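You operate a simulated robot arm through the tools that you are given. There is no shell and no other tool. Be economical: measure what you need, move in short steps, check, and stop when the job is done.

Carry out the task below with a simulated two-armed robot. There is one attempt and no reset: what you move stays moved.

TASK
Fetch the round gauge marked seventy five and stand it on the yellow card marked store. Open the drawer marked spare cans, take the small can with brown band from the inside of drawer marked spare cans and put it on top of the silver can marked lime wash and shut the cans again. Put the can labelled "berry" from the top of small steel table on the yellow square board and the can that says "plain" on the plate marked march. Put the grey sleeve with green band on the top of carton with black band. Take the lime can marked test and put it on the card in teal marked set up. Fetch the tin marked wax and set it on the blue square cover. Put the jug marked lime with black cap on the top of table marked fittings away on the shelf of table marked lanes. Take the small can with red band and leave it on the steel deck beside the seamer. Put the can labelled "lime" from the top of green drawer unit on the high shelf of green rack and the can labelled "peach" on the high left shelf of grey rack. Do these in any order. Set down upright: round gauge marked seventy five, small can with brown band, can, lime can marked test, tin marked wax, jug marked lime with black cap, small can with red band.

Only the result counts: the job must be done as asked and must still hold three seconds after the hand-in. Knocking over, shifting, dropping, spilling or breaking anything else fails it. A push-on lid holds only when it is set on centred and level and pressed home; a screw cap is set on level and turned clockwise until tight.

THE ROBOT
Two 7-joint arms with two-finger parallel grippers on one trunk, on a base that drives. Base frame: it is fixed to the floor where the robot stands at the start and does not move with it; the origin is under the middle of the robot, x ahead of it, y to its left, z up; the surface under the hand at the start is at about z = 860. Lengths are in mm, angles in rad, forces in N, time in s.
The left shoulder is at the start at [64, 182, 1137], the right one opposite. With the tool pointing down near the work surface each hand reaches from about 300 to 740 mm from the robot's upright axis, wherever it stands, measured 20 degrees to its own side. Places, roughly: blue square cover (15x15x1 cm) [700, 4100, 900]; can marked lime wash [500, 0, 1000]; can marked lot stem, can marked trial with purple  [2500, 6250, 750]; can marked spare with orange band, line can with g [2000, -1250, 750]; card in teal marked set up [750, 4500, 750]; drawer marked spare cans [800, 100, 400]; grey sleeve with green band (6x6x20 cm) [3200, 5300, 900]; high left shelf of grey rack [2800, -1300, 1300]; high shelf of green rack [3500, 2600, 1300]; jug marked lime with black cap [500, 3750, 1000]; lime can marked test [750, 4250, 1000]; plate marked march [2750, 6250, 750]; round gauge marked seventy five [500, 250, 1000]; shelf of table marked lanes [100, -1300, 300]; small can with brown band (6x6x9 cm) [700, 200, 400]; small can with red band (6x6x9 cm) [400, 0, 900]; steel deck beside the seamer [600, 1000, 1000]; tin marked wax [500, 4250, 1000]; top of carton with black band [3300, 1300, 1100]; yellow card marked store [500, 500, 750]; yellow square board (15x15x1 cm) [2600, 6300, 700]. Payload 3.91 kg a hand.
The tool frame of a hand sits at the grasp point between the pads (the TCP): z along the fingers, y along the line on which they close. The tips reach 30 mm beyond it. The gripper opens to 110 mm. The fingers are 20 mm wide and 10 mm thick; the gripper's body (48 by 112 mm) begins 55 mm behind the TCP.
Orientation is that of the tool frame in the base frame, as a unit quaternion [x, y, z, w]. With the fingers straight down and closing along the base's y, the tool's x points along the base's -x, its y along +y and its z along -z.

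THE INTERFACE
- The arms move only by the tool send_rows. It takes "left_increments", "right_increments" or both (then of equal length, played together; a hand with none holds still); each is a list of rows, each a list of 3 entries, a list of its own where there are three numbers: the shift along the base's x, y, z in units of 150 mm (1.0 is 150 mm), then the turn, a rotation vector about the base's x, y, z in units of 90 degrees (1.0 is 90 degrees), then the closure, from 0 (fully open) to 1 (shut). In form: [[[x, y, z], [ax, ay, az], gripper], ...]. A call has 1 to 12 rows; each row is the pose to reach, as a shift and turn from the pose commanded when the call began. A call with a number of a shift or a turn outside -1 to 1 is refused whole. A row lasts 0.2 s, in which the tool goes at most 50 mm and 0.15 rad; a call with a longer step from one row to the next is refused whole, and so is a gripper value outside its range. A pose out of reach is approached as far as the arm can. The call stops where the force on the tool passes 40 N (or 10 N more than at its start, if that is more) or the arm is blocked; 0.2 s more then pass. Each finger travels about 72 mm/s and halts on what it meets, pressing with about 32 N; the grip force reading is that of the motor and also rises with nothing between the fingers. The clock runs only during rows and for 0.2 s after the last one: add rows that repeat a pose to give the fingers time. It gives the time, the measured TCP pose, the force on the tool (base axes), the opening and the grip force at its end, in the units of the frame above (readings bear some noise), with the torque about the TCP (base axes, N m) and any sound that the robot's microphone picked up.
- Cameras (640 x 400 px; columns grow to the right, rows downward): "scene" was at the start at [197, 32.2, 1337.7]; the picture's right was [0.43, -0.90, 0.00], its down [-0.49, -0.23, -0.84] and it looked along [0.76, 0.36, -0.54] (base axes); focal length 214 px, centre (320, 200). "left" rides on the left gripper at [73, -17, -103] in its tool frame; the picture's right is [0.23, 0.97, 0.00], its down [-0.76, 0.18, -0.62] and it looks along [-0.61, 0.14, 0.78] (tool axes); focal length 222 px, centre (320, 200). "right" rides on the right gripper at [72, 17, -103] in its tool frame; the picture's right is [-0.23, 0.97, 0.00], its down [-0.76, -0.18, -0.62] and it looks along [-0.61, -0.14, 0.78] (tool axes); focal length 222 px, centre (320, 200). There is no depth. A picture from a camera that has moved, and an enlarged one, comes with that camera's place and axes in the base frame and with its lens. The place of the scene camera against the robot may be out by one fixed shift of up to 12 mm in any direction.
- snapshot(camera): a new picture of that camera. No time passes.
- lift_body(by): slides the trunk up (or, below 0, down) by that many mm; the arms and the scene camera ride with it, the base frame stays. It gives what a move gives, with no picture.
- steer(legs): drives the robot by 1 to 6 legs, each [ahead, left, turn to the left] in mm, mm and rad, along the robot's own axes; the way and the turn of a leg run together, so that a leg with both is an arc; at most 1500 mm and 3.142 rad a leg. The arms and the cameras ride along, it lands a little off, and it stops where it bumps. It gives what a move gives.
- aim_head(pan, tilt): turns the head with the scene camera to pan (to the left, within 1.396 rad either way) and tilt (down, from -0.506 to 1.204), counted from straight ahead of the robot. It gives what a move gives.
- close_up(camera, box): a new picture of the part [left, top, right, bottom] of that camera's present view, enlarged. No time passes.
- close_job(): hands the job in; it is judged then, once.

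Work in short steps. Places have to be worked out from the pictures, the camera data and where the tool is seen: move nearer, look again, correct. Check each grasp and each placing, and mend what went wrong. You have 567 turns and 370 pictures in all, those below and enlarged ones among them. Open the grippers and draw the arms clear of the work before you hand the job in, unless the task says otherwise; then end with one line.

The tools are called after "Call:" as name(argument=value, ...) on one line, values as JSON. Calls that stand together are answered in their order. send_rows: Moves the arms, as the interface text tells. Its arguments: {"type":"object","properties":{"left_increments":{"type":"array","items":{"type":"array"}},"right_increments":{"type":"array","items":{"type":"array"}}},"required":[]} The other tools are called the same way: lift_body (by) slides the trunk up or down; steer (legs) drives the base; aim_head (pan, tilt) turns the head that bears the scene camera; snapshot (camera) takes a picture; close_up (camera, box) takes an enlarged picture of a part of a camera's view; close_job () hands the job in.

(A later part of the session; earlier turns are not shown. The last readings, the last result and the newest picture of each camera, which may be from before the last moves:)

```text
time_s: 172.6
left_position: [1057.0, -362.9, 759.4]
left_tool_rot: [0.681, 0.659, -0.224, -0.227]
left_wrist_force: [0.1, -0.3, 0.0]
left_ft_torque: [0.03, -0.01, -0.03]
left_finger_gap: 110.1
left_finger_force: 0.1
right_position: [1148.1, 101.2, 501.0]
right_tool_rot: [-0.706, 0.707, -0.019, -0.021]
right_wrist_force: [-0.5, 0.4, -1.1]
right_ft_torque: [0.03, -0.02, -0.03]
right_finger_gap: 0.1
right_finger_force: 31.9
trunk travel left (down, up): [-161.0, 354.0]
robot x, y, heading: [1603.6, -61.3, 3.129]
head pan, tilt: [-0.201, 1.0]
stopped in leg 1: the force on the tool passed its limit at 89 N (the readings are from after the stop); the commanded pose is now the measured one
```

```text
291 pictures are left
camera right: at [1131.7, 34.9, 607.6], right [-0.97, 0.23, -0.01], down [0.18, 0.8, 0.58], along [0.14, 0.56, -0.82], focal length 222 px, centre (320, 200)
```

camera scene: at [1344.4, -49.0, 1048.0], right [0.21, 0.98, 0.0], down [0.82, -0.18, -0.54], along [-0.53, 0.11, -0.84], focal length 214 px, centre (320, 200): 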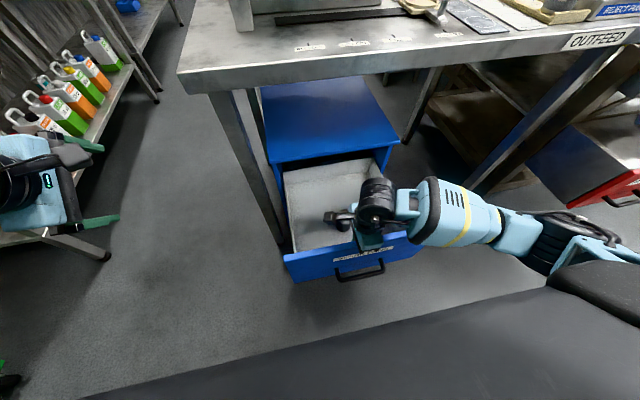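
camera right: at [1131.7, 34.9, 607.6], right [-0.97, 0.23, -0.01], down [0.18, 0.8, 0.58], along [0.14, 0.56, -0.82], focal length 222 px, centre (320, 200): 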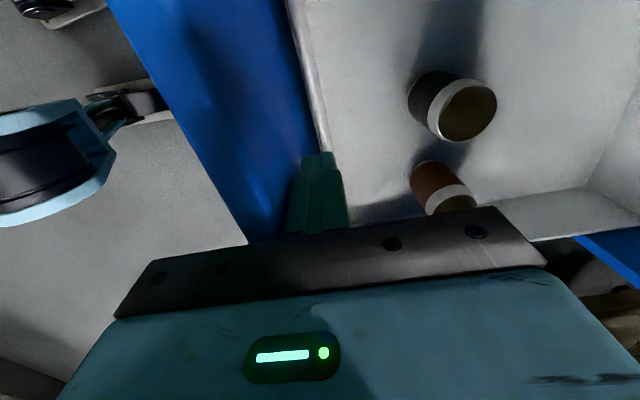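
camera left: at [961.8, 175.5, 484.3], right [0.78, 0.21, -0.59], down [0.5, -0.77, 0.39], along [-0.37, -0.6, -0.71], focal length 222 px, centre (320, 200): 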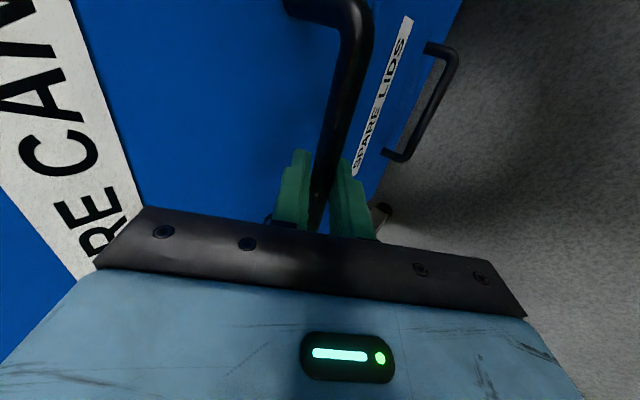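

The drawer reached its stop (~325 mm open). Now move the right hand over the brown can, opening the fingers and fixing the small tilt.

Call:
send_rows(right_increments=[[[-0.2, 0.1, 0.1], [0.018, 0, 0], 0.8], [[-0.4, 0.35, 0.15], [0.036, 0, 0], 0.5], [[-0.6, 0.6, 0.15], [0.036, 0, 0], 0.2], [[-0.75, 0.8, 0.15], [0.036, 0, 0], 0], [[-0.78, 0.84, 0.15], [0.036, 0, 0], 0], [[-0.78, 0.84, 0.15], [0.036, 0, 0], 0]])

Call:
snapshot(camera="right")

Call:
close_up(camera="scene", box=[260, 130, 460, 290])

```text
time_s: 174.0
left_position: [1057.6, -362.9, 759.8]
left_tool_rot: [0.68, 0.66, -0.224, -0.228]
left_wrist_force: [-0.2, 0.0, -0.1]
left_ft_torque: [-0.05, 0.0, -0.01]
left_finger_gap: 110.0
left_finger_force: 0.1
right_position: [1031.1, 225.8, 522.9]
right_tool_rot: [0.708, -0.706, 0.0, 0.001]
right_wrist_force: [-0.2, -0.1, -0.2]
right_ft_torque: [-0.01, 0.0, 0.0]
right_finger_gap: 109.9
right_finger_force: 0.1
trunk travel left (down, up): [-161.0, 354.0]
robot x, y, heading: [1603.2, -62.2, 3.125]
head pan, tilt: [-0.201, 1.0]
```

```text
290 pictures are left
camera right: at [1014.6, 155.5, 625.5], right [-0.97, 0.23, 0.0], down [0.18, 0.76, 0.62], along [0.14, 0.61, -0.78], focal length 222 px, centre (320, 200)
```

right: 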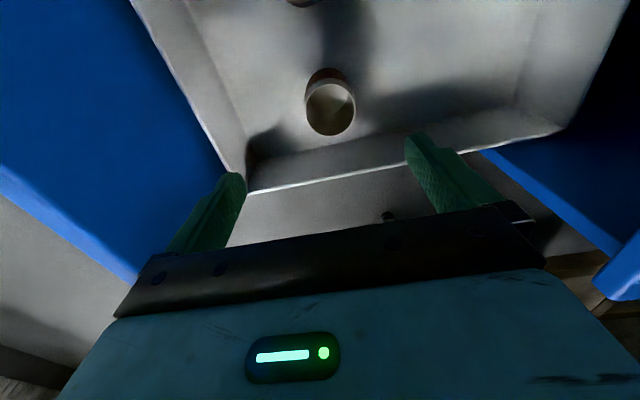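

```text
2.50 times, centred on (360, 210) of scene
camera zoom: at [1344.5, -49.0, 1048.0], right [0.21, 0.98, 0.0], down [0.82, -0.18, -0.54], along [-0.53, 0.11, -0.84], focal length 536 px, centre (220, 175)
```

zoom: 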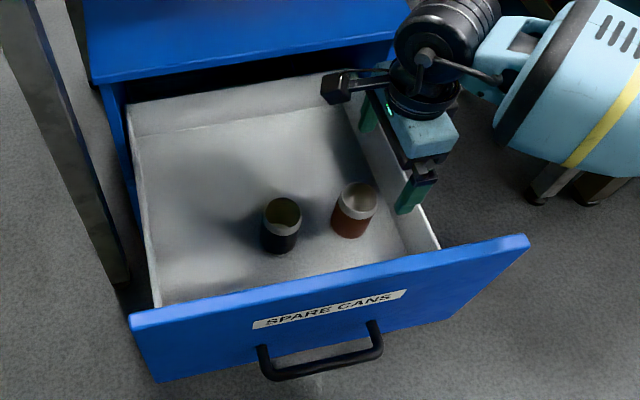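

Brown can at about (1020, 230). Lower partway and re-measure.

Call:
send_rows(right_increments=[[[-0.07, 0.02, -0.25], [0, 0, 0], 0], [[-0.07, 0.02, -0.5], [0, 0, 0], 0], [[-0.07, 0.02, -0.5], [0, 0, 0], 0]])

Call:
snapshot(camera="right")

```text
time_s: 174.8
left_position: [1056.0, -362.9, 758.3]
left_tool_rot: [0.68, 0.66, -0.224, -0.227]
left_wrist_force: [-0.7, -0.5, 0.0]
left_ft_torque: [-0.01, 0.0, 0.0]
left_finger_gap: 110.1
left_finger_force: 0.0
right_position: [1021.5, 229.7, 447.0]
right_tool_rot: [-0.707, 0.708, 0.0, -0.002]
right_wrist_force: [-0.6, 0.2, 0.1]
right_ft_torque: [0.01, 0.03, -0.01]
right_finger_gap: 109.8
right_finger_force: 0.0
trunk travel left (down, up): [-161.0, 354.0]
robot x, y, heading: [1605.9, -60.4, 3.131]
head pan, tilt: [-0.201, 1.0]
```

```text
288 pictures are left
camera right: at [1005.8, 158.3, 550.1], right [-0.97, 0.23, 0.0], down [0.18, 0.76, 0.62], along [0.14, 0.61, -0.78], focal length 222 px, centre (320, 200)
```

right: 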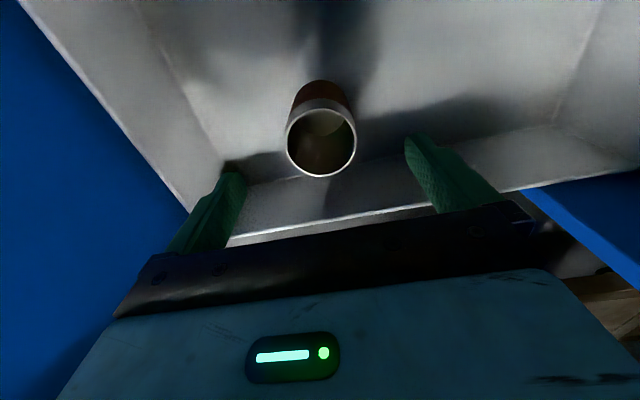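

Can confirmed at (1020, 231), top ≈380. Lower to z≈356 and close.

Call:
send_rows(right_increments=[[[0, 0.01, -0.3], [0, 0, 0], 0], [[0, 0.01, -0.6], [0, 0, 0], 0], [[0, 0.01, -0.6], [0, 0, 0], 1], [[0, 0.01, -0.6], [0, 0, 0], 1], [[0, 0.01, -0.6], [0, 0, 0], 1], [[0, 0.01, -0.6], [0, 0, 0], 1]])

Call:
snapshot(camera="right")

```text
time_s: 176.2
left_position: [1055.7, -363.7, 758.1]
left_tool_rot: [0.681, 0.66, -0.224, -0.227]
left_wrist_force: [0.8, 0.9, 0.1]
left_ft_torque: [0.0, -0.03, -0.02]
left_finger_gap: 109.5
left_finger_force: 0.2
right_position: [1021.3, 232.9, 359.1]
right_tool_rot: [-0.707, 0.707, 0.0, -0.002]
right_wrist_force: [0.9, -0.3, 0.0]
right_ft_torque: [0.0, -0.01, 0.03]
right_finger_gap: 51.4
right_finger_force: 32.1
trunk travel left (down, up): [-161.0, 354.0]
robot x, y, heading: [1602.2, -58.8, 3.128]
head pan, tilt: [-0.201, 1.0]
```

```text
287 pictures are left
camera right: at [1005.4, 160.8, 459.9], right [-0.97, 0.23, 0.0], down [0.18, 0.76, 0.62], along [0.14, 0.61, -0.78], focal length 222 px, centre (320, 200)
```

right: 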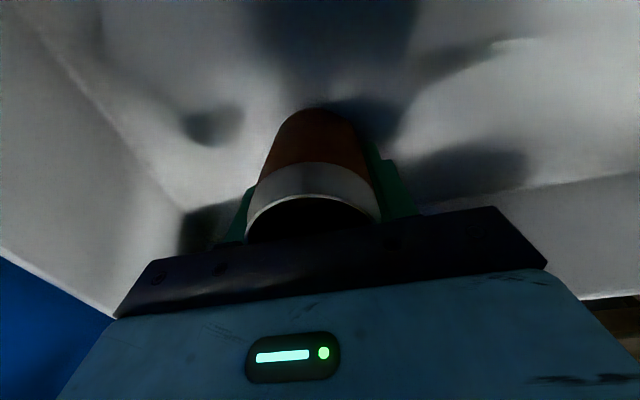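

Gripped. Lift, drawing back slightly to keep clear of the table edge.

Call:
send_rows(right_increments=[[[0, 0, 0.3], [0, 0, 0], 1], [[0.05, 0, 0.6], [0, 0, 0], 1], [[0.2, -0.1, 0.85], [0, 0, 0], 1], [[0.4, -0.2, 1.0], [0, 0, 0], 1]])

Call:
send_rows(right_increments=[[[0, -0.1, 0.3], [0, 0, 0], 1], [[0, -0.2, 0.6], [0, 0, 0], 1], [[0.1, -0.2, 0.9], [0, 0, 0], 1], [[0.2, -0.2, 1.0], [0, 0, 0], 1]])

Call:
snapshot(camera="right")

```text
time_s: 177.2
left_position: [1055.9, -362.6, 759.2]
left_tool_rot: [0.68, 0.66, -0.225, -0.227]
left_wrist_force: [-0.2, 0.4, 0.5]
left_ft_torque: [0.02, 0.0, -0.01]
left_finger_gap: 109.8
left_finger_force: 0.1
right_position: [1079.7, 198.7, 508.6]
right_tool_rot: [-0.707, 0.707, 0.001, -0.001]
right_wrist_force: [0.2, 0.0, 0.3]
right_ft_torque: [-0.02, -0.03, -0.02]
right_finger_gap: 51.2
right_finger_force: 31.9
trunk travel left (down, up): [-161.0, 354.0]
robot x, y, heading: [1604.1, -58.1, 3.13]
head pan, tilt: [-0.201, 1.0]
```

```text
time_s: 178.2
left_position: [1056.8, -362.8, 758.1]
left_tool_rot: [0.68, 0.66, -0.224, -0.227]
left_wrist_force: [-0.7, 0.0, -0.7]
left_ft_torque: [-0.02, -0.01, -0.04]
left_finger_gap: 109.8
left_finger_force: 0.1
right_position: [1110.3, 170.1, 658.7]
right_tool_rot: [-0.706, 0.708, 0.001, -0.001]
right_wrist_force: [-0.8, 0.3, 0.2]
right_ft_torque: [0.01, 0.01, -0.01]
right_finger_gap: 51.2
right_finger_force: 32.2
trunk travel left (down, up): [-161.0, 354.0]
robot x, y, heading: [1602.5, -59.0, 3.132]
head pan, tilt: [-0.201, 1.0]
```

```text
286 pictures are left
camera right: at [1094.6, 98.9, 760.8], right [-0.97, 0.23, 0.0], down [0.18, 0.76, 0.62], along [0.14, 0.61, -0.78], focal length 222 px, centre (320, 200)
```

right: 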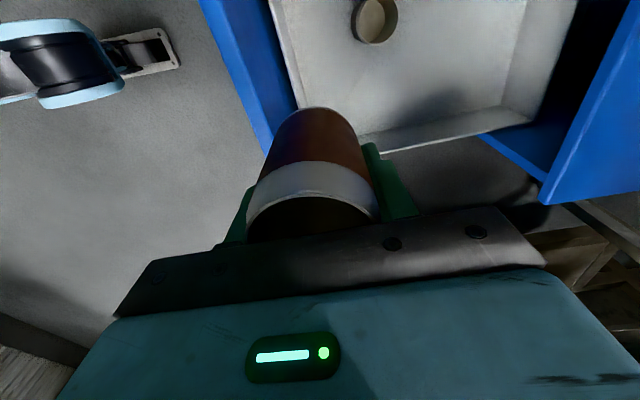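

The can is out. I back off and shift right so the left hand lines up with the drawer front.

Call:
steer(legs=[[-220, 0, 0], [0, -440, 0.012]])

Call:
send_rows(left_increments=[[[0, 0, -0.3], [0, 0, 0], 1], [[0, 0, -0.6], [0, 0, 0], 1], [[0, 0, -0.9], [0, 0, 0], 1], [[0, 0, -1.0], [0, 0, 0], 1]], right_increments=[[[0.25, 0.1, 0], [0, 0, 0], 1], [[0.5, 0.2, 0.1], [0, 0, 0], 1], [[0.75, 0.2, 0.2], [0, 0, 0], 1], [[1.0, 0.2, 0.3], [0, 0, 0], 1]])

Call:
lift_body(by=-130)

Call:
aim_head(pan=0.2, tilt=0.8)

Call:
snapshot(camera="scene")

```text
time_s: 183.8
left_position: [1279.0, 65.8, 759.0]
left_tool_rot: [0.675, 0.665, -0.225, -0.225]
left_wrist_force: [0.6, -0.3, 0.0]
left_ft_torque: [0.0, -0.02, 0.0]
left_finger_gap: 110.2
left_finger_force: 0.0
right_position: [1323.4, 601.3, 657.8]
right_tool_rot: [0.712, -0.702, 0.001, 0.001]
right_wrist_force: [-0.1, 0.1, 0.1]
right_ft_torque: [0.01, -0.02, -0.01]
right_finger_gap: 50.9
right_finger_force: 31.9
trunk travel left (down, up): [-161.0, 354.0]
robot x, y, heading: [1821.0, 374.6, -3.137]
head pan, tilt: [-0.201, 1.0]
```

```text
time_s: 184.8
left_position: [1276.3, 67.3, 608.9]
left_tool_rot: [0.675, 0.666, -0.226, -0.225]
left_wrist_force: [0.3, -0.3, -0.6]
left_ft_torque: [-0.01, -0.02, -0.02]
left_finger_gap: 0.0
left_finger_force: 31.6
right_position: [1448.4, 632.3, 697.7]
right_tool_rot: [0.712, -0.702, 0.0, 0.0]
right_wrist_force: [0.4, -0.2, -0.5]
right_ft_torque: [0.01, 0.01, 0.0]
right_finger_gap: 51.0
right_finger_force: 31.9
right hand out of reach, approached as far as the arm can: row 4
trunk travel left (down, up): [-161.0, 354.0]
robot x, y, heading: [1818.1, 378.0, -3.138]
head pan, tilt: [-0.201, 1.0]
```

```text
time_s: 186.4
left_position: [1277.8, 65.4, 479.2]
left_tool_rot: [0.674, 0.666, -0.226, -0.225]
left_wrist_force: [-0.2, 0.7, 0.3]
left_ft_torque: [0.02, -0.02, 0.0]
left_finger_gap: 0.2
left_finger_force: 31.8
right_position: [1432.2, 630.4, 537.6]
right_tool_rot: [0.711, -0.701, 0.038, -0.037]
right_wrist_force: [0.6, 0.0, 0.4]
right_ft_torque: [-0.03, -0.01, -0.03]
right_finger_gap: 50.9
right_finger_force: 32.1
trunk travel left (down, up): [-31.0, 484.0]
robot x, y, heading: [1821.4, 379.0, -3.135]
head pan, tilt: [-0.201, 1.0]
```

```text
time_s: 187.3
left_position: [1277.3, 65.3, 478.8]
left_tool_rot: [0.675, 0.666, -0.227, -0.225]
left_wrist_force: [-0.4, 0.7, 0.3]
left_ft_torque: [0.01, 0.03, 0.02]
left_finger_gap: 0.2
left_finger_force: 32.3
right_position: [1431.5, 630.4, 537.8]
right_tool_rot: [0.712, -0.701, 0.037, -0.037]
right_wrist_force: [0.3, 0.3, 0.3]
right_ft_torque: [0.04, 0.0, -0.01]
right_finger_gap: 50.8
right_finger_force: 32.5
trunk travel left (down, up): [-31.0, 484.0]
robot x, y, heading: [1818.6, 376.6, -3.135]
head pan, tilt: [0.201, 0.799]
```

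```text
285 pictures are left
camera scene: at [1500.6, 354.1, 918.3], right [-0.2, 0.98, 0.0], down [0.7, 0.15, -0.7], along [-0.68, -0.14, -0.72], focal length 214 px, centre (320, 200)
```

scene: 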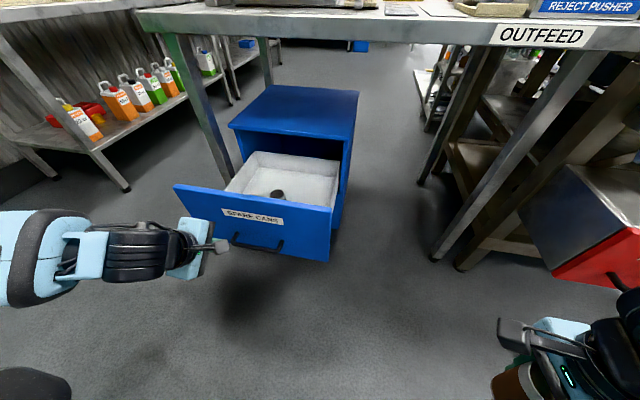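

Shift the left fist to the drawer's centre line, then drive forward to push it shut.

Call:
send_rows(left_increments=[[[0, 0.12, -0.1], [0, 0, 0], 1], [[0, 0.25, -0.15], [0, 0, 0], 1]])

Call:
steer(legs=[[370, 0, 0]])

Call:
snapshot(camera="scene")

```text
time_s: 187.9
left_position: [1277.2, 104.9, 456.4]
left_tool_rot: [0.674, 0.666, -0.226, -0.225]
left_wrist_force: [0.4, -0.6, 0.1]
left_ft_torque: [0.01, -0.01, 0.0]
left_finger_gap: 0.1
left_finger_force: 31.7
right_position: [1431.8, 629.7, 537.1]
right_tool_rot: [0.711, -0.701, 0.038, -0.038]
right_wrist_force: [0.1, 0.7, -0.3]
right_ft_torque: [0.02, 0.0, -0.03]
right_finger_gap: 51.0
right_finger_force: 32.3
trunk travel left (down, up): [-31.0, 484.0]
robot x, y, heading: [1819.7, 376.1, -3.137]
head pan, tilt: [0.201, 0.799]
```

```text
time_s: 190.1
left_position: [938.3, 106.9, 457.7]
left_tool_rot: [0.678, 0.662, -0.225, -0.227]
left_wrist_force: [0.1, 0.4, 0.0]
left_ft_torque: [0.0, 0.0, 0.0]
left_finger_gap: 0.3
left_finger_force: 32.5
right_position: [1107.7, 633.3, 530.7]
right_tool_rot: [0.706, -0.705, 0.045, -0.051]
right_wrist_force: [0.7, 0.4, 0.4]
right_ft_torque: [-0.03, 0.04, 0.04]
right_finger_gap: 50.9
right_finger_force: 31.7
trunk travel left (down, up): [-31.0, 484.0]
robot x, y, heading: [1481.0, 375.1, 3.133]
head pan, tilt: [0.201, 0.799]
stopped in leg 1: the robot was blocked; the commanded pose is now the measured one
```

```text
284 pictures are left
camera scene: at [1166.3, 353.2, 919.0], right [-0.19, 0.98, 0.0], down [0.7, 0.14, -0.7], along [-0.69, -0.13, -0.72], focal length 214 px, centre (320, 200)
```

scene: 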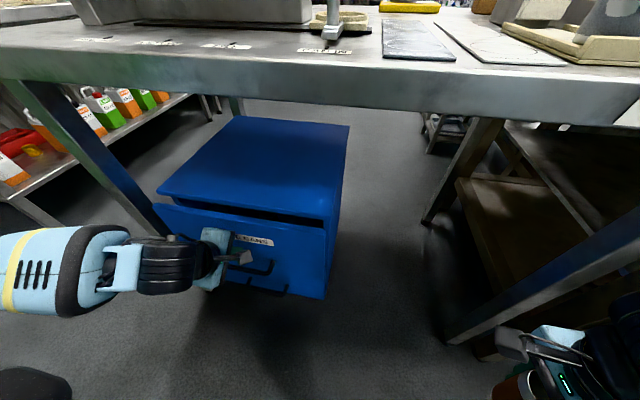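

The robot was blocked on its right side with about 60 mm left to close. I finish pushing with the left arm.

Call:
send_rows(left_increments=[[[-0.15, 0, 0], [0, 0, 0], 1], [[-0.3, 0, 0], [0, 0, 0], 1], [[-0.45, 0, 0], [0, 0, 0], 1], [[-0.6, 0, 0], [0, 0, 0], 1]])

Call:
aim_head(pan=-0.6, tilt=0.8)

Call:
snapshot(camera="scene")

```text
time_s: 190.7
left_position: [895.0, 105.9, 458.6]
left_tool_rot: [0.678, 0.663, -0.222, -0.224]
left_wrist_force: [17.1, -3.1, 14.6]
left_ft_torque: [-0.16, 0.07, 0.27]
left_finger_gap: 0.0
left_finger_force: 31.8
right_position: [1109.0, 633.7, 529.9]
right_tool_rot: [0.707, -0.704, 0.046, -0.051]
right_wrist_force: [0.1, -0.4, 0.3]
right_ft_torque: [-0.01, 0.03, -0.01]
right_finger_gap: 50.8
right_finger_force: 32.0
trunk travel left (down, up): [-31.0, 484.0]
robot x, y, heading: [1484.4, 375.2, 3.137]
head pan, tilt: [0.201, 0.799]
stopped in row 3 (left hand): the force on the tool passed its limit at 62 N (the readings are from after the stop); the commanded pose is now the measured one
```

```text
time_s: 191.9
left_position: [895.5, 108.3, 457.8]
left_tool_rot: [0.678, 0.664, -0.223, -0.223]
left_wrist_force: [18.9, -4.3, 8.5]
left_ft_torque: [-0.16, -0.18, 0.27]
left_finger_gap: 0.0
left_finger_force: 31.6
right_position: [1108.3, 633.9, 530.4]
right_tool_rot: [0.707, -0.704, 0.046, -0.051]
right_wrist_force: [0.6, -0.2, -0.7]
right_ft_torque: [-0.02, -0.02, 0.0]
right_finger_gap: 50.8
right_finger_force: 31.0
trunk travel left (down, up): [-31.0, 484.0]
robot x, y, heading: [1484.4, 377.0, 3.137]
head pan, tilt: [-0.6, 0.799]
```

```text
283 pictures are left
camera scene: at [1180.1, 416.2, 919.5], right [0.57, 0.82, 0.0], down [0.59, -0.41, -0.7], along [-0.58, 0.4, -0.71], focal length 214 px, centre (320, 200)
```

scene: 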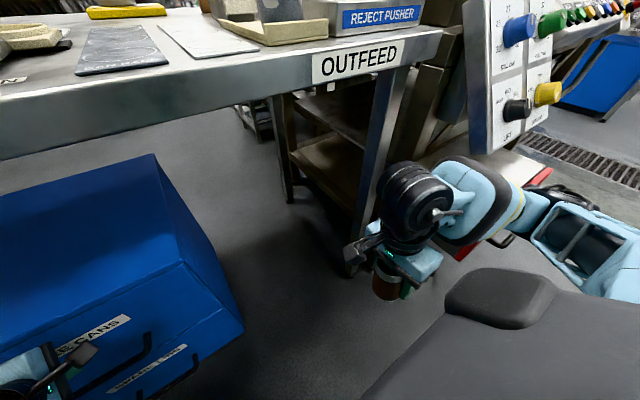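

The drawer looks shut. I back the robot off and check the drawer and the red box.

Call:
steer(legs=[[-350, 0, 0]])

Call:
aim_head(pan=0.0, tilt=0.6)

Call:
snapshot(camera="scene")

```text
time_s: 194.1
left_position: [1241.0, 103.2, 455.5]
left_tool_rot: [0.678, 0.664, -0.223, -0.222]
left_wrist_force: [0.7, -0.2, -0.4]
left_ft_torque: [0.0, -0.02, 0.0]
left_finger_gap: 0.0
left_finger_force: 31.7
right_position: [1452.2, 630.0, 529.5]
right_tool_rot: [0.708, -0.702, 0.048, -0.052]
right_wrist_force: [0.5, 0.2, -0.8]
right_ft_torque: [0.01, -0.05, -0.04]
right_finger_gap: 50.6
right_finger_force: 32.2
trunk travel left (down, up): [-31.0, 484.0]
robot x, y, heading: [1826.9, 377.1, 3.138]
head pan, tilt: [-0.6, 0.799]
```

```text
time_s: 195.1
left_position: [1242.1, 104.6, 456.6]
left_tool_rot: [0.678, 0.664, -0.223, -0.223]
left_wrist_force: [-0.4, 0.5, 0.3]
left_ft_torque: [-0.03, 0.01, 0.02]
left_finger_gap: 0.0
left_finger_force: 32.2
right_position: [1452.6, 629.4, 529.7]
right_tool_rot: [0.708, -0.702, 0.049, -0.052]
right_wrist_force: [0.1, 0.3, -0.7]
right_ft_torque: [0.0, -0.02, 0.0]
right_finger_gap: 50.4
right_finger_force: 31.7
trunk travel left (down, up): [-31.0, 484.0]
robot x, y, heading: [1831.0, 374.4, 3.14]
head pan, tilt: [0.0, 0.6]
```

```text
282 pictures are left
camera scene: at [1501.9, 368.6, 935.2], right [0.0, 1.0, 0.0], down [0.57, 0.0, -0.82], along [-0.82, 0.0, -0.57], focal length 214 px, centre (320, 200)
```

scene: 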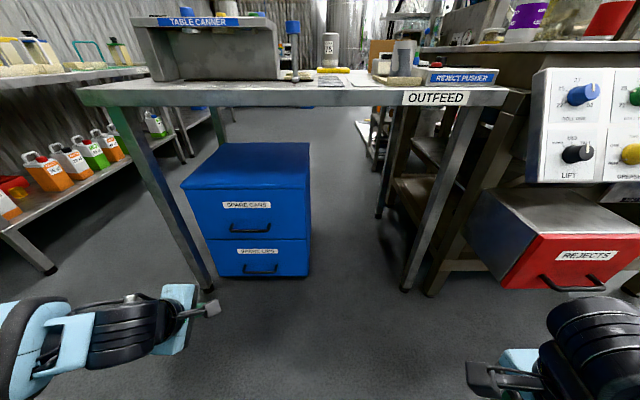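

The drawer is shut and the REJECTS box unchanged. Next: raise the trunk and restore the left hand to nominal orientation.

Call:
lift_body(by=400)

Call:
send_rows(left_increments=[[[0.1, 0, 0.1], [0, -0.09, 0], 1], [[0.2, 0, 0.2], [0, -0.18, 0], 1], [[0.3, 0, 0.3], [0, -0.27, 0], 0.5], [[0.4, 0, 0.4], [0, -0.36, 0], 0], [[0.5, 0, 0.5], [0, -0.403, 0], 0]], right_increments=[[[0, 0, 0.1], [0, 0, 0], 1], [[0, 0, 0.2], [0, 0, 0], 1], [[0, 0, 0.2], [0, 0, 0], 1], [[0, 0, 0.2], [0, 0, 0], 1], [[0, 0, 0.2], [0, 0, 0], 1]])

Call:
send_rows(left_increments=[[[0, 0, 0], [0, 0, -0.09], 0], [[0, 0, 0], [0, 0, -0.18], 0], [[0, 0, 0], [0, 0, -0.27], 0], [[0, 0, 0], [0, 0, -0.36], 0], [[0, 0, 0], [0, 0, -0.45], 0], [[0, 0, 0], [0, 0, -0.54], 0], [[0, 0, 0], [0, 0, -0.63], 0], [[0, 0, 0], [0, 0, -0.72], 0], [[0, 0, 0], [0, 0, -0.81], 0], [[0, 0, 0], [0, 0, -0.9], 0], [[0, 0, 0], [0, 0, -0.99], 0]])

```text
time_s: 199.0
left_position: [1241.7, 104.4, 855.0]
left_tool_rot: [0.678, 0.665, -0.221, -0.222]
left_wrist_force: [-0.8, 0.5, 0.0]
left_ft_torque: [-0.02, 0.01, 0.02]
left_finger_gap: 0.1
left_finger_force: 32.0
right_position: [1452.3, 630.1, 929.7]
right_tool_rot: [0.708, -0.703, 0.048, -0.052]
right_wrist_force: [1.1, -0.1, 0.6]
right_ft_torque: [0.0, -0.03, -0.01]
right_finger_gap: 50.2
right_finger_force: 31.7
trunk travel left (down, up): [-431.0, 84.0]
robot x, y, heading: [1831.2, 373.2, 3.142]
head pan, tilt: [0.0, 0.6]
```

```text
time_s: 200.2
left_position: [1316.4, 105.2, 930.0]
left_tool_rot: [0.713, 0.701, 0.001, -0.004]
left_wrist_force: [0.7, -0.2, 0.4]
left_ft_torque: [0.02, 0.01, 0.01]
left_finger_gap: 109.0
left_finger_force: 0.6
right_position: [1454.4, 630.2, 959.2]
right_tool_rot: [0.708, -0.703, 0.048, -0.052]
right_wrist_force: [0.2, 0.0, -0.6]
right_ft_torque: [-0.01, 0.01, 0.02]
right_finger_gap: 50.4
right_finger_force: 31.8
trunk travel left (down, up): [-431.0, 84.0]
robot x, y, heading: [1828.5, 371.8, 3.142]
head pan, tilt: [0.0, 0.6]
```

```text
time_s: 202.6
left_position: [1316.2, 103.4, 931.3]
left_tool_rot: [1.0, -0.001, 0.002, -0.004]
left_wrist_force: [0.1, 0.5, 0.1]
left_ft_torque: [-0.01, 0.0, 0.01]
left_finger_gap: 109.8
left_finger_force: 0.0
right_position: [1453.2, 629.4, 959.2]
right_tool_rot: [0.709, -0.702, 0.048, -0.051]
right_wrist_force: [-0.3, -0.4, 0.8]
right_ft_torque: [-0.01, 0.0, -0.01]
right_finger_gap: 50.4
right_finger_force: 32.2
trunk travel left (down, up): [-431.0, 84.0]
robot x, y, heading: [1829.7, 373.2, 3.138]
head pan, tilt: [0.0, 0.6]
```

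Bring the left hand in and up; level the right hand and raise the can.

Call:
send_rows(left_increments=[[[0.2, 0.1, 0.15], [0, 0, 0], 0], [[0.4, 0.2, 0.3], [0, 0, 0], 0], [[0.6, 0.3, 0.45], [0, 0, 0], 0], [[0.6, 0.3, 0.6], [0, 0, 0], 0]], right_increments=[[[-0.05, 0, 0.15], [0, 0.045, 0], 1], [[-0.1, 0, 0.3], [0, 0.089, 0], 1], [[-0.1, 0, 0.5], [0, 0.089, 0], 1], [[-0.1, 0, 0.7], [0, 0.089, 0], 1]])

Call:
steer(legs=[[0, 1000, 0], [1440, 0, 0]])

```text
time_s: 203.6
left_position: [1408.0, 146.4, 1021.3]
left_tool_rot: [1.0, -0.001, 0.002, -0.004]
left_wrist_force: [-0.8, 0.1, 0.5]
left_ft_torque: [0.01, 0.0, 0.03]
left_finger_gap: 109.9
left_finger_force: 0.0
right_position: [1437.5, 631.6, 1065.1]
right_tool_rot: [0.71, -0.705, -0.002, -0.003]
right_wrist_force: [-0.3, 0.6, -0.9]
right_ft_torque: [0.01, 0.0, 0.02]
right_finger_gap: 50.2
right_finger_force: 32.0
trunk travel left (down, up): [-431.0, 84.0]
robot x, y, heading: [1831.5, 372.9, 3.14]
head pan, tilt: [0.0, 0.6]
```

```text
time_s: 219.4
left_position: [-48.9, -822.7, 1020.4]
left_tool_rot: [1.0, -0.01, 0.003, -0.004]
left_wrist_force: [-1.5, 0.9, 0.6]
left_ft_torque: [0.01, 0.04, 0.02]
left_finger_gap: 109.9
left_finger_force: 0.0
right_position: [-8.0, -337.5, 1065.4]
right_tool_rot: [-0.702, 0.712, 0.002, 0.003]
right_wrist_force: [-0.2, -0.2, 0.0]
right_ft_torque: [-0.03, 0.02, 0.0]
right_finger_gap: 49.5
right_finger_force: 31.8
trunk travel left (down, up): [-431.0, 84.0]
robot x, y, heading: [376.8, -606.3, 3.117]
head pan, tilt: [0.0, 0.6]
```

Now turn right to face the table's side.

Call:
steer(legs=[[0, 0, -1.55]])

Call:
snapshot(camera="scene")

Call:
snapshot(camera="right")

```text
time_s: 223.6
left_position: [156.2, -178.9, 1021.2]
left_tool_rot: [-0.703, 0.712, -0.004, 0.001]
left_wrist_force: [0.1, 0.7, -0.3]
left_ft_torque: [-0.01, 0.02, -0.02]
left_finger_gap: 110.0
left_finger_force: 0.1
right_position: [641.2, -214.1, 1065.1]
right_tool_rot: [0.002, 1.0, 0.0, 0.003]
right_wrist_force: [0.7, -0.4, 0.0]
right_ft_torque: [0.01, 0.04, 0.0]
right_finger_gap: 49.7
right_finger_force: 32.2
trunk travel left (down, up): [-431.0, 84.0]
robot x, y, heading: [379.1, -606.5, 1.557]
head pan, tilt: [0.0, 0.6]
```

```text
281 pictures are left
camera scene: at [383.8, -423.2, 1371.8], right [1.0, -0.01, 0.0], down [-0.01, -0.56, -0.83], along [0.01, 0.82, -0.56], focal length 214 px, centre (320, 200)
```

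scene: 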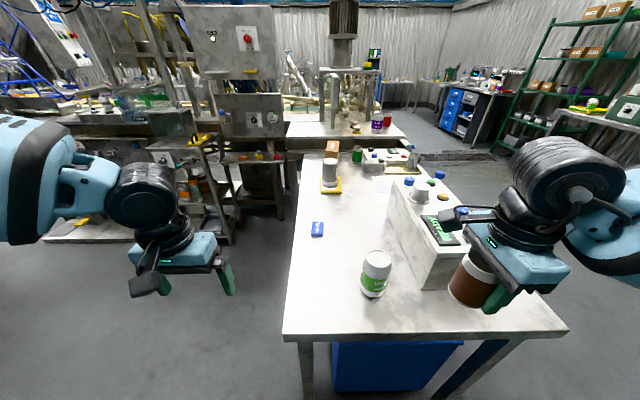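

```text
280 pictures are left
camera right: at [568.7, -196.0, 1166.9], right [0.23, 0.97, 0.0], down [0.76, -0.18, 0.63], along [0.61, -0.14, -0.78], focal length 222 px, centre (320, 200)
```

right: 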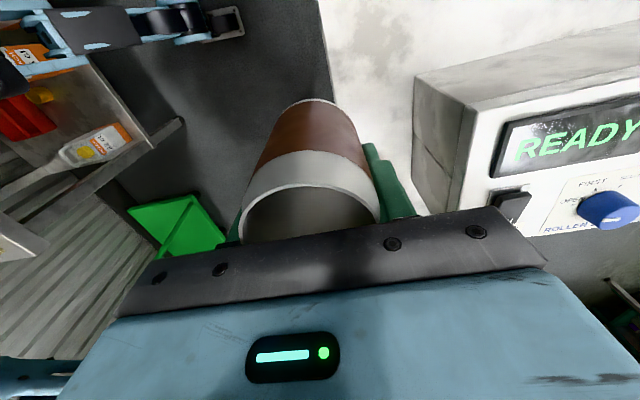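

Lime wash can at about (510, -88). Raise the brown can and move it above, then inspect.

Call:
send_rows(right_increments=[[[0, 0, 0.25], [0, 0, 0], 1], [[-0.2, 0.2, 0.35], [0, 0, 0], 1], [[-0.4, 0.4, 0.4], [0, 0, 0], 1], [[-0.6, 0.55, 0.4], [0, 0, 0], 1], [[-0.6, 0.55, 0.4], [0, 0, 0], 1]])

Call:
snapshot(camera="right")

Call:
close_up(camera="scene", box=[280, 180, 480, 320])

```text
time_s: 224.8
left_position: [158.2, -177.2, 1020.6]
left_tool_rot: [-0.703, 0.711, -0.004, 0.0]
left_wrist_force: [0.8, -0.2, 1.2]
left_ft_torque: [0.03, 0.01, -0.03]
left_finger_gap: 109.9
left_finger_force: 0.0
right_position: [553.4, -130.8, 1126.9]
right_tool_rot: [0.002, 1.0, -0.001, 0.004]
right_wrist_force: [-0.2, 0.4, 0.0]
right_ft_torque: [0.0, -0.01, 0.01]
right_finger_gap: 49.7
right_finger_force: 32.2
trunk travel left (down, up): [-431.0, 84.0]
robot x, y, heading: [377.8, -602.9, 1.555]
head pan, tilt: [0.0, 0.6]
```

```text
279 pictures are left
camera right: at [480.0, -112.5, 1228.9], right [0.23, 0.97, 0.0], down [0.76, -0.18, 0.63], along [0.61, -0.14, -0.78], focal length 222 px, centre (320, 200)
```

right: 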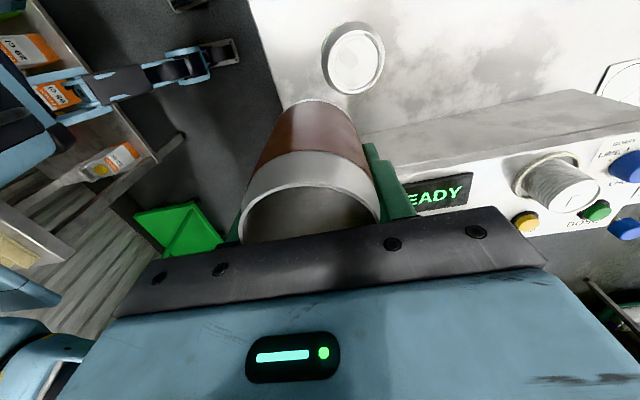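

```text
2.86 times, centred on (380, 250) of scene
camera zoom: at [384.5, -423.6, 1371.8], right [1.0, -0.01, 0.0], down [-0.01, -0.56, -0.83], along [0.01, 0.83, -0.56], focal length 613 px, centre (149, 57)
```

zoom: 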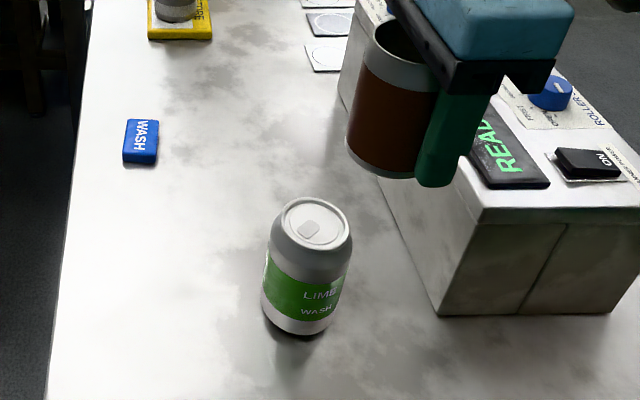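

Fused estimate for the lime wash lid: (513, -87, ~982). Move the brown can over it and look again from the scene camera.

Call:
send_rows(right_increments=[[[-0.12, 0.15, 0], [0, 0, 0], 1], [[-0.24, 0.3, 0], [0, 0, 0], 1], [[-0.24, 0.3, -0.2], [0, 0, 0], 1], [[-0.24, 0.3, -0.35], [0, 0, 0], 1], [[-0.24, 0.3, -0.35], [0, 0, 0], 1]])

Call:
close_up(camera="scene", box=[300, 180, 460, 310])

Call:
snapshot(camera="right")

Call:
snapshot(camera="left")

```text
time_s: 226.0
left_position: [155.6, -178.8, 1023.2]
left_tool_rot: [-0.703, 0.711, -0.004, 0.001]
left_wrist_force: [-0.1, -0.2, -0.1]
left_ft_torque: [-0.03, 0.0, 0.02]
left_finger_gap: 110.0
left_finger_force: 0.0
right_position: [516.0, -87.6, 1074.9]
right_tool_rot: [0.002, 1.0, -0.001, 0.004]
right_wrist_force: [-0.1, -0.7, -0.3]
right_ft_torque: [-0.03, 0.0, 0.01]
right_finger_gap: 49.6
right_finger_force: 31.9
trunk travel left (down, up): [-431.0, 84.0]
robot x, y, heading: [379.1, -603.7, 1.559]
head pan, tilt: [0.0, 0.6]
```

```text
3.08 times, centred on (380, 245) of scene
camera zoom: at [383.7, -423.3, 1371.8], right [1.0, -0.01, 0.0], down [-0.01, -0.56, -0.83], along [0.01, 0.83, -0.56], focal length 660 px, centre (135, 62)
```

zoom: 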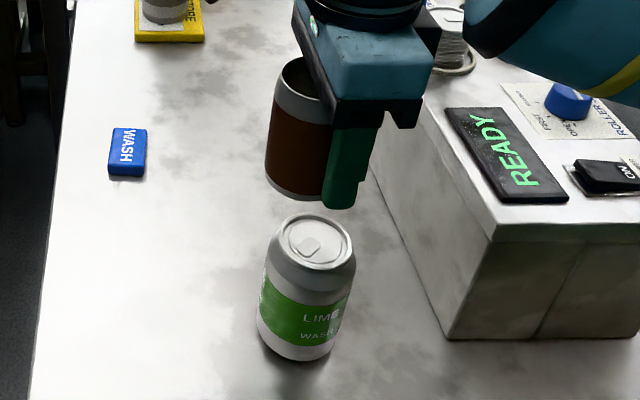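

```text
276 pictures are left
camera right: at [443.3, -68.0, 1176.0], right [0.23, 0.97, 0.0], down [0.76, -0.18, 0.63], along [0.61, -0.14, -0.78], focal length 222 px, centre (320, 200)
```

right: 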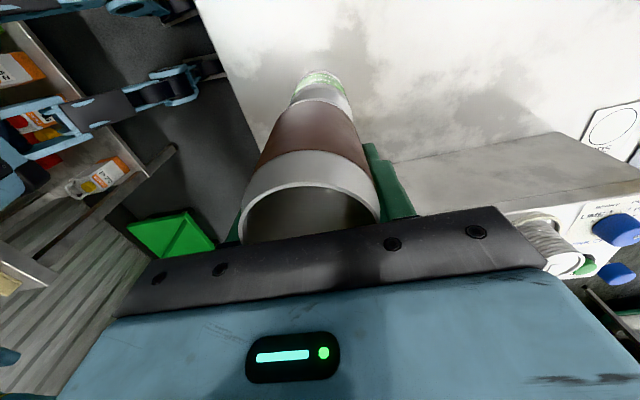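

```text
275 pictures are left
camera left: at [171.6, -250.3, 1125.6], right [-0.98, -0.22, -0.01], down [-0.17, 0.77, 0.62], along [-0.13, 0.6, -0.79], focal length 222 px, centre (320, 200)
```

left: 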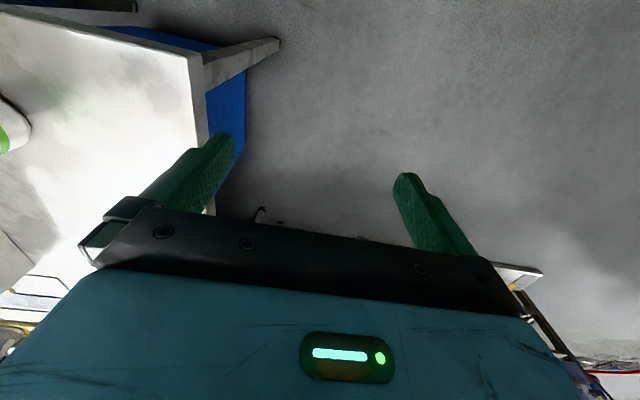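

I need a finer view of the brown can's bottom relative to the lid.

Call:
close_up(camera="scene", box=[350, 190, 410, 270])

```text
5.00 times, centred on (380, 230) of scene
camera zoom: at [383.7, -423.3, 1371.8], right [1.0, -0.01, 0.0], down [-0.01, -0.56, -0.83], along [0.01, 0.83, -0.56], focal length 1072 px, centre (20, 50)
```

zoom: 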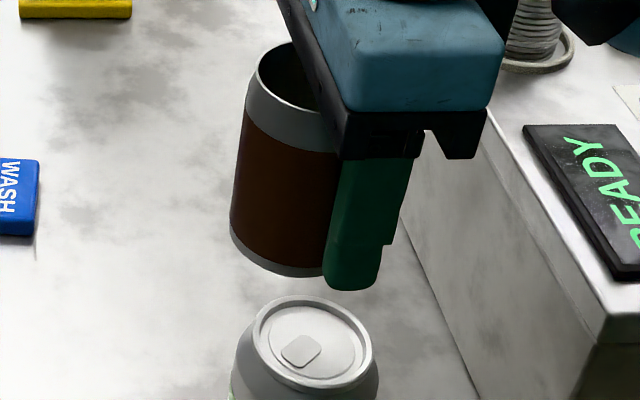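

The brown can sits 14 mm off the finger axis and deep in the grip, so I'll set it down on the clear table at about (400, -65) and regrip it properly.

Call:
send_rows(right_increments=[[[-0.3, 0.05, 0], [0, 0, 0], 1], [[-0.6, 0.1, 0], [0, 0, 0], 1], [[-0.7, 0.15, -0.25], [0, 0, 0], 1], [[-0.7, 0.15, -0.55], [0, 0, 0], 1], [[-0.7, 0.15, -0.85], [0, 0, 0], 1], [[-0.7, 0.15, -0.95], [0, 0, 0], 1], [[-0.7, 0.15, -0.95], [0, 0, 0], 1]])

Call:
snapshot(camera="scene")

```text
time_s: 227.6
left_position: [155.7, -179.0, 1021.4]
left_tool_rot: [-0.703, 0.711, -0.005, 0.0]
left_wrist_force: [0.1, 0.2, 1.3]
left_ft_torque: [-0.02, 0.02, 0.04]
left_finger_gap: 110.1
left_finger_force: 0.0
right_position: [409.3, -63.4, 931.8]
right_tool_rot: [0.003, 1.0, 0.0, 0.004]
right_wrist_force: [-0.2, 0.3, -0.5]
right_ft_torque: [0.04, 0.04, -0.02]
right_finger_gap: 49.4
right_finger_force: 31.8
trunk travel left (down, up): [-431.0, 84.0]
robot x, y, heading: [383.3, -599.3, 1.558]
head pan, tilt: [0.0, 0.6]
```

```text
273 pictures are left
camera scene: at [383.7, -423.2, 1371.8], right [1.0, -0.01, 0.0], down [-0.01, -0.56, -0.83], along [0.01, 0.83, -0.56], focal length 214 px, centre (320, 200)
```

scene: 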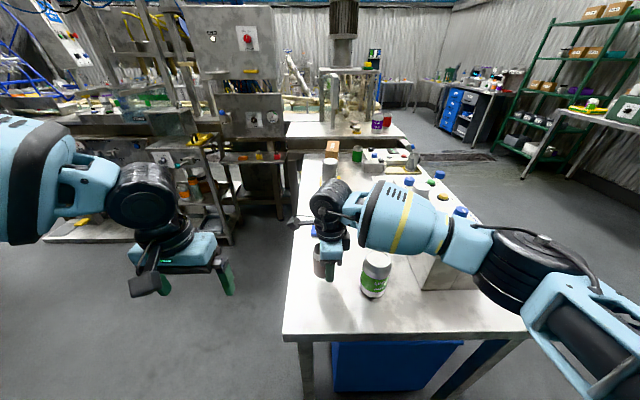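

The forearm passes over the lime wash can; I move the set-down place nearer to the robot, (410, -160).

Call:
send_rows(right_increments=[[[0, 0, 0.25], [0, 0, 0], 1], [[-0.1, -0.25, 0.3], [0, 0, 0], 1], [[-0.15, -0.5, 0.3], [0, 0, 0], 1], [[-0.2, -0.65, 0.15], [0, 0, 0], 1], [[-0.2, -0.65, 0], [0, 0, 0], 1], [[-0.2, -0.65, 0], [0, 0, 0], 1]])

Call:
snapshot(camera="scene")

```text
time_s: 229.0
left_position: [157.2, -177.5, 1019.9]
left_tool_rot: [-0.703, 0.711, -0.004, 0.0]
left_wrist_force: [-0.4, 0.1, 0.5]
left_ft_torque: [-0.04, 0.0, 0.0]
left_finger_gap: 110.0
left_finger_force: 0.1
right_position: [380.0, -161.6, 932.1]
right_tool_rot: [0.002, 1.0, 0.0, 0.003]
right_wrist_force: [-0.4, -0.3, -0.7]
right_ft_torque: [-0.04, 0.01, 0.01]
right_finger_gap: 49.5
right_finger_force: 31.9
trunk travel left (down, up): [-431.0, 84.0]
robot x, y, heading: [381.4, -605.2, 1.557]
head pan, tilt: [0.0, 0.6]
```

```text
272 pictures are left
camera scene: at [383.6, -423.3, 1371.8], right [1.0, -0.01, 0.0], down [-0.01, -0.56, -0.83], along [0.01, 0.83, -0.56], focal length 214 px, centre (320, 200)
```

scene: 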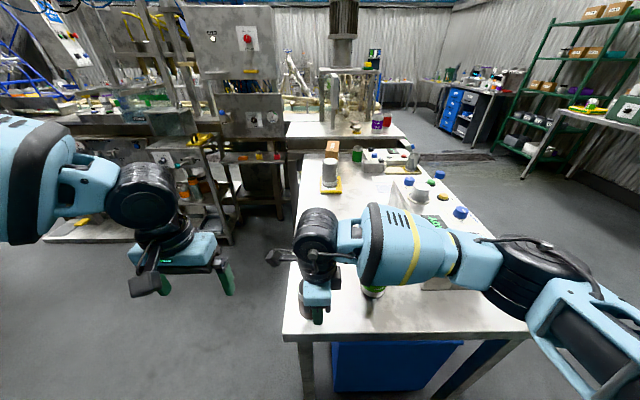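

Lower slowly to contact.

Call:
send_rows(right_increments=[[[0, -0.05, -0.12], [0, 0, 0], 1], [[0, -0.05, -0.2], [0, 0, 0], 1], [[0, -0.05, -0.25], [0, 0, 0], 1], [[0, -0.05, -0.28], [0, 0, 0], 1], [[0, -0.05, -0.31], [0, 0, 0], 1]])

Call:
close_up(camera="scene", box=[270, 190, 430, 340])

```text
time_s: 230.1
left_position: [157.8, -180.7, 1022.2]
left_tool_rot: [-0.703, 0.711, -0.004, 0.0]
left_wrist_force: [1.7, -0.5, 0.8]
left_ft_torque: [0.0, 0.0, 0.03]
left_finger_gap: 109.8
left_finger_force: 0.0
right_position: [379.6, -167.4, 895.1]
right_tool_rot: [0.002, 1.0, 0.005, -0.001]
right_wrist_force: [5.9, -7.3, 20.0]
right_ft_torque: [-0.27, 0.16, 0.15]
right_finger_gap: 49.2
right_finger_force: 31.6
trunk travel left (down, up): [-431.0, 84.0]
robot x, y, heading: [377.3, -603.7, 1.56]
head pan, tilt: [0.0, 0.6]
stopped in row 5 (right hand): the force on the tool passed its limit at 46 N (the readings are from after the stop); the commanded pose is now the measured one
```

```text
2.67 times, centred on (350, 265) of scene
camera zoom: at [384.5, -424.7, 1372.0], right [1.0, -0.01, 0.0], down [-0.01, -0.56, -0.83], along [0.01, 0.83, -0.56], focal length 572 px, centre (240, 27)
```

zoom: 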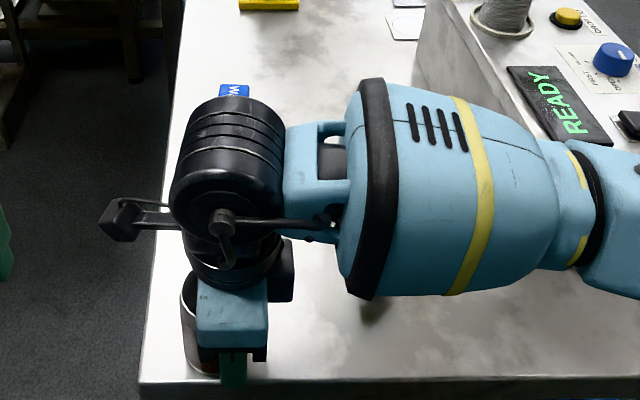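

On the table. Release and rise.

Call:
send_rows(right_increments=[[[0, 0, 0.01], [0, 0, 0], 0.7], [[0, 0, 0.01], [0, 0, 0], 0.3], [[0, 0, 0.01], [0, 0, 0], 0], [[0, 0, 0.01], [0, 0, 0], 0], [[0, 0, 0.3], [0, 0, 0], 0], [[0, 0, 0.6], [0, 0, 0], 0], [[0, 0, 0.9], [0, 0, 0], 0], [[0, 0, 0.95], [0, 0, 0], 0]])

Call:
snapshot(camera="right")

```text
time_s: 231.9
left_position: [156.9, -179.8, 1022.0]
left_tool_rot: [-0.703, 0.711, -0.004, 0.0]
left_wrist_force: [0.1, -0.3, -0.3]
left_ft_torque: [0.04, -0.04, 0.02]
left_finger_gap: 110.0
left_finger_force: 0.0
right_position: [380.0, -169.8, 1035.5]
right_tool_rot: [0.003, 1.0, 0.002, 0.001]
right_wrist_force: [0.8, 0.9, -0.4]
right_ft_torque: [0.02, 0.03, 0.0]
right_finger_gap: 110.2
right_finger_force: 0.1
trunk travel left (down, up): [-431.0, 84.0]
robot x, y, heading: [380.5, -605.6, 1.554]
head pan, tilt: [0.0, 0.6]
```

```text
270 pictures are left
camera right: at [307.5, -151.4, 1137.3], right [0.23, 0.97, 0.01], down [0.76, -0.18, 0.62], along [0.61, -0.14, -0.78], focal length 222 px, centre (320, 200)
```

right: 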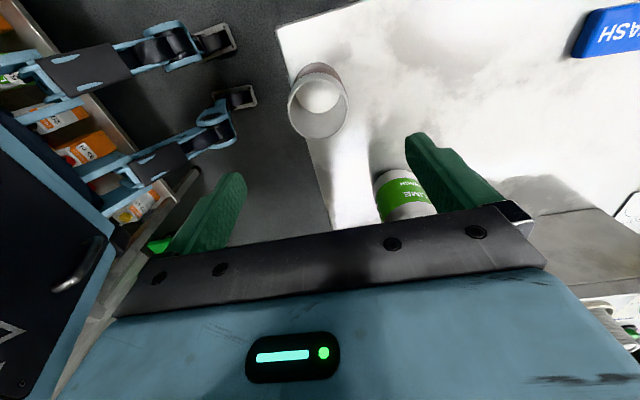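

Can top at z≈950, at about (363, -163). Regrip centred: shift and lower to z≈925.

Call:
send_rows(right_increments=[[[-0.11, 0.03, 0], [0, 0, 0], 0], [[-0.11, 0.03, -0.25], [0, 0, 0], 0], [[-0.11, 0.03, -0.35], [0, 0, 0], 0], [[-0.11, 0.03, -0.35], [0, 0, 0], 0]])

Call:
snapshot(camera="right")

```text
time_s: 232.9
left_position: [155.9, -178.5, 1021.8]
left_tool_rot: [-0.703, 0.711, -0.004, 0.001]
left_wrist_force: [-0.7, 0.3, -0.1]
left_ft_torque: [-0.03, 0.02, 0.04]
left_finger_gap: 110.0
left_finger_force: 0.1
right_position: [363.0, -164.0, 983.9]
right_tool_rot: [0.003, 1.0, 0.003, 0.0]
right_wrist_force: [0.1, -0.9, -0.4]
right_ft_torque: [0.04, -0.03, -0.02]
right_finger_gap: 110.0
right_finger_force: 0.1
trunk travel left (down, up): [-431.0, 84.0]
robot x, y, heading: [377.2, -606.0, 1.554]
head pan, tilt: [0.0, 0.6]
```

```text
269 pictures are left
camera right: at [290.5, -146.5, 1086.0], right [0.23, 0.97, 0.01], down [0.76, -0.19, 0.62], along [0.61, -0.14, -0.78], focal length 222 px, centre (320, 200)
```

right: 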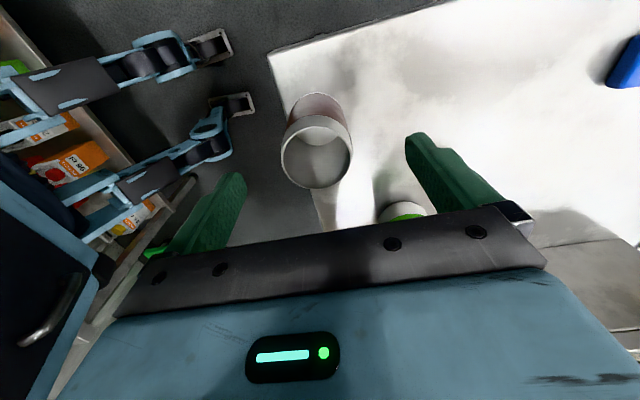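

Shift 6 mm, lower to 925 and close.

Call:
send_rows(right_increments=[[[-0.04, 0, -0.2], [0, 0, 0], 0], [[-0.04, 0, -0.39], [0, 0, 0], 0], [[-0.04, 0, -0.39], [0, 0, 0], 1], [[-0.04, 0, -0.39], [0, 0, 0], 1], [[-0.04, 0, -0.39], [0, 0, 0], 1], [[-0.04, 0, -0.39], [0, 0, 0], 1]])

Call:
snapshot(camera="right")

```text
time_s: 234.3
left_position: [158.1, -178.8, 1022.5]
left_tool_rot: [-0.702, 0.712, -0.004, 0.001]
left_wrist_force: [0.1, 1.0, 0.4]
left_ft_torque: [0.02, 0.0, 0.0]
left_finger_gap: 110.0
left_finger_force: 0.1
right_position: [357.1, -162.7, 924.2]
right_tool_rot: [0.003, 1.0, 0.003, 0.001]
right_wrist_force: [0.2, 0.6, 0.5]
right_ft_torque: [-0.04, 0.0, -0.02]
right_finger_gap: 51.2
right_finger_force: 32.3
trunk travel left (down, up): [-431.0, 84.0]
robot x, y, heading: [379.5, -603.4, 1.558]
head pan, tilt: [0.0, 0.6]
```

```text
268 pictures are left
camera right: at [285.1, -145.5, 1027.0], right [0.23, 0.97, 0.01], down [0.76, -0.19, 0.62], along [0.61, -0.14, -0.78], focal length 222 px, centre (320, 200)
```

right: 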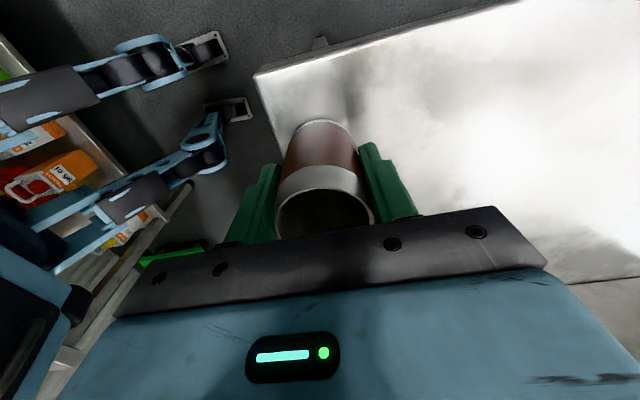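

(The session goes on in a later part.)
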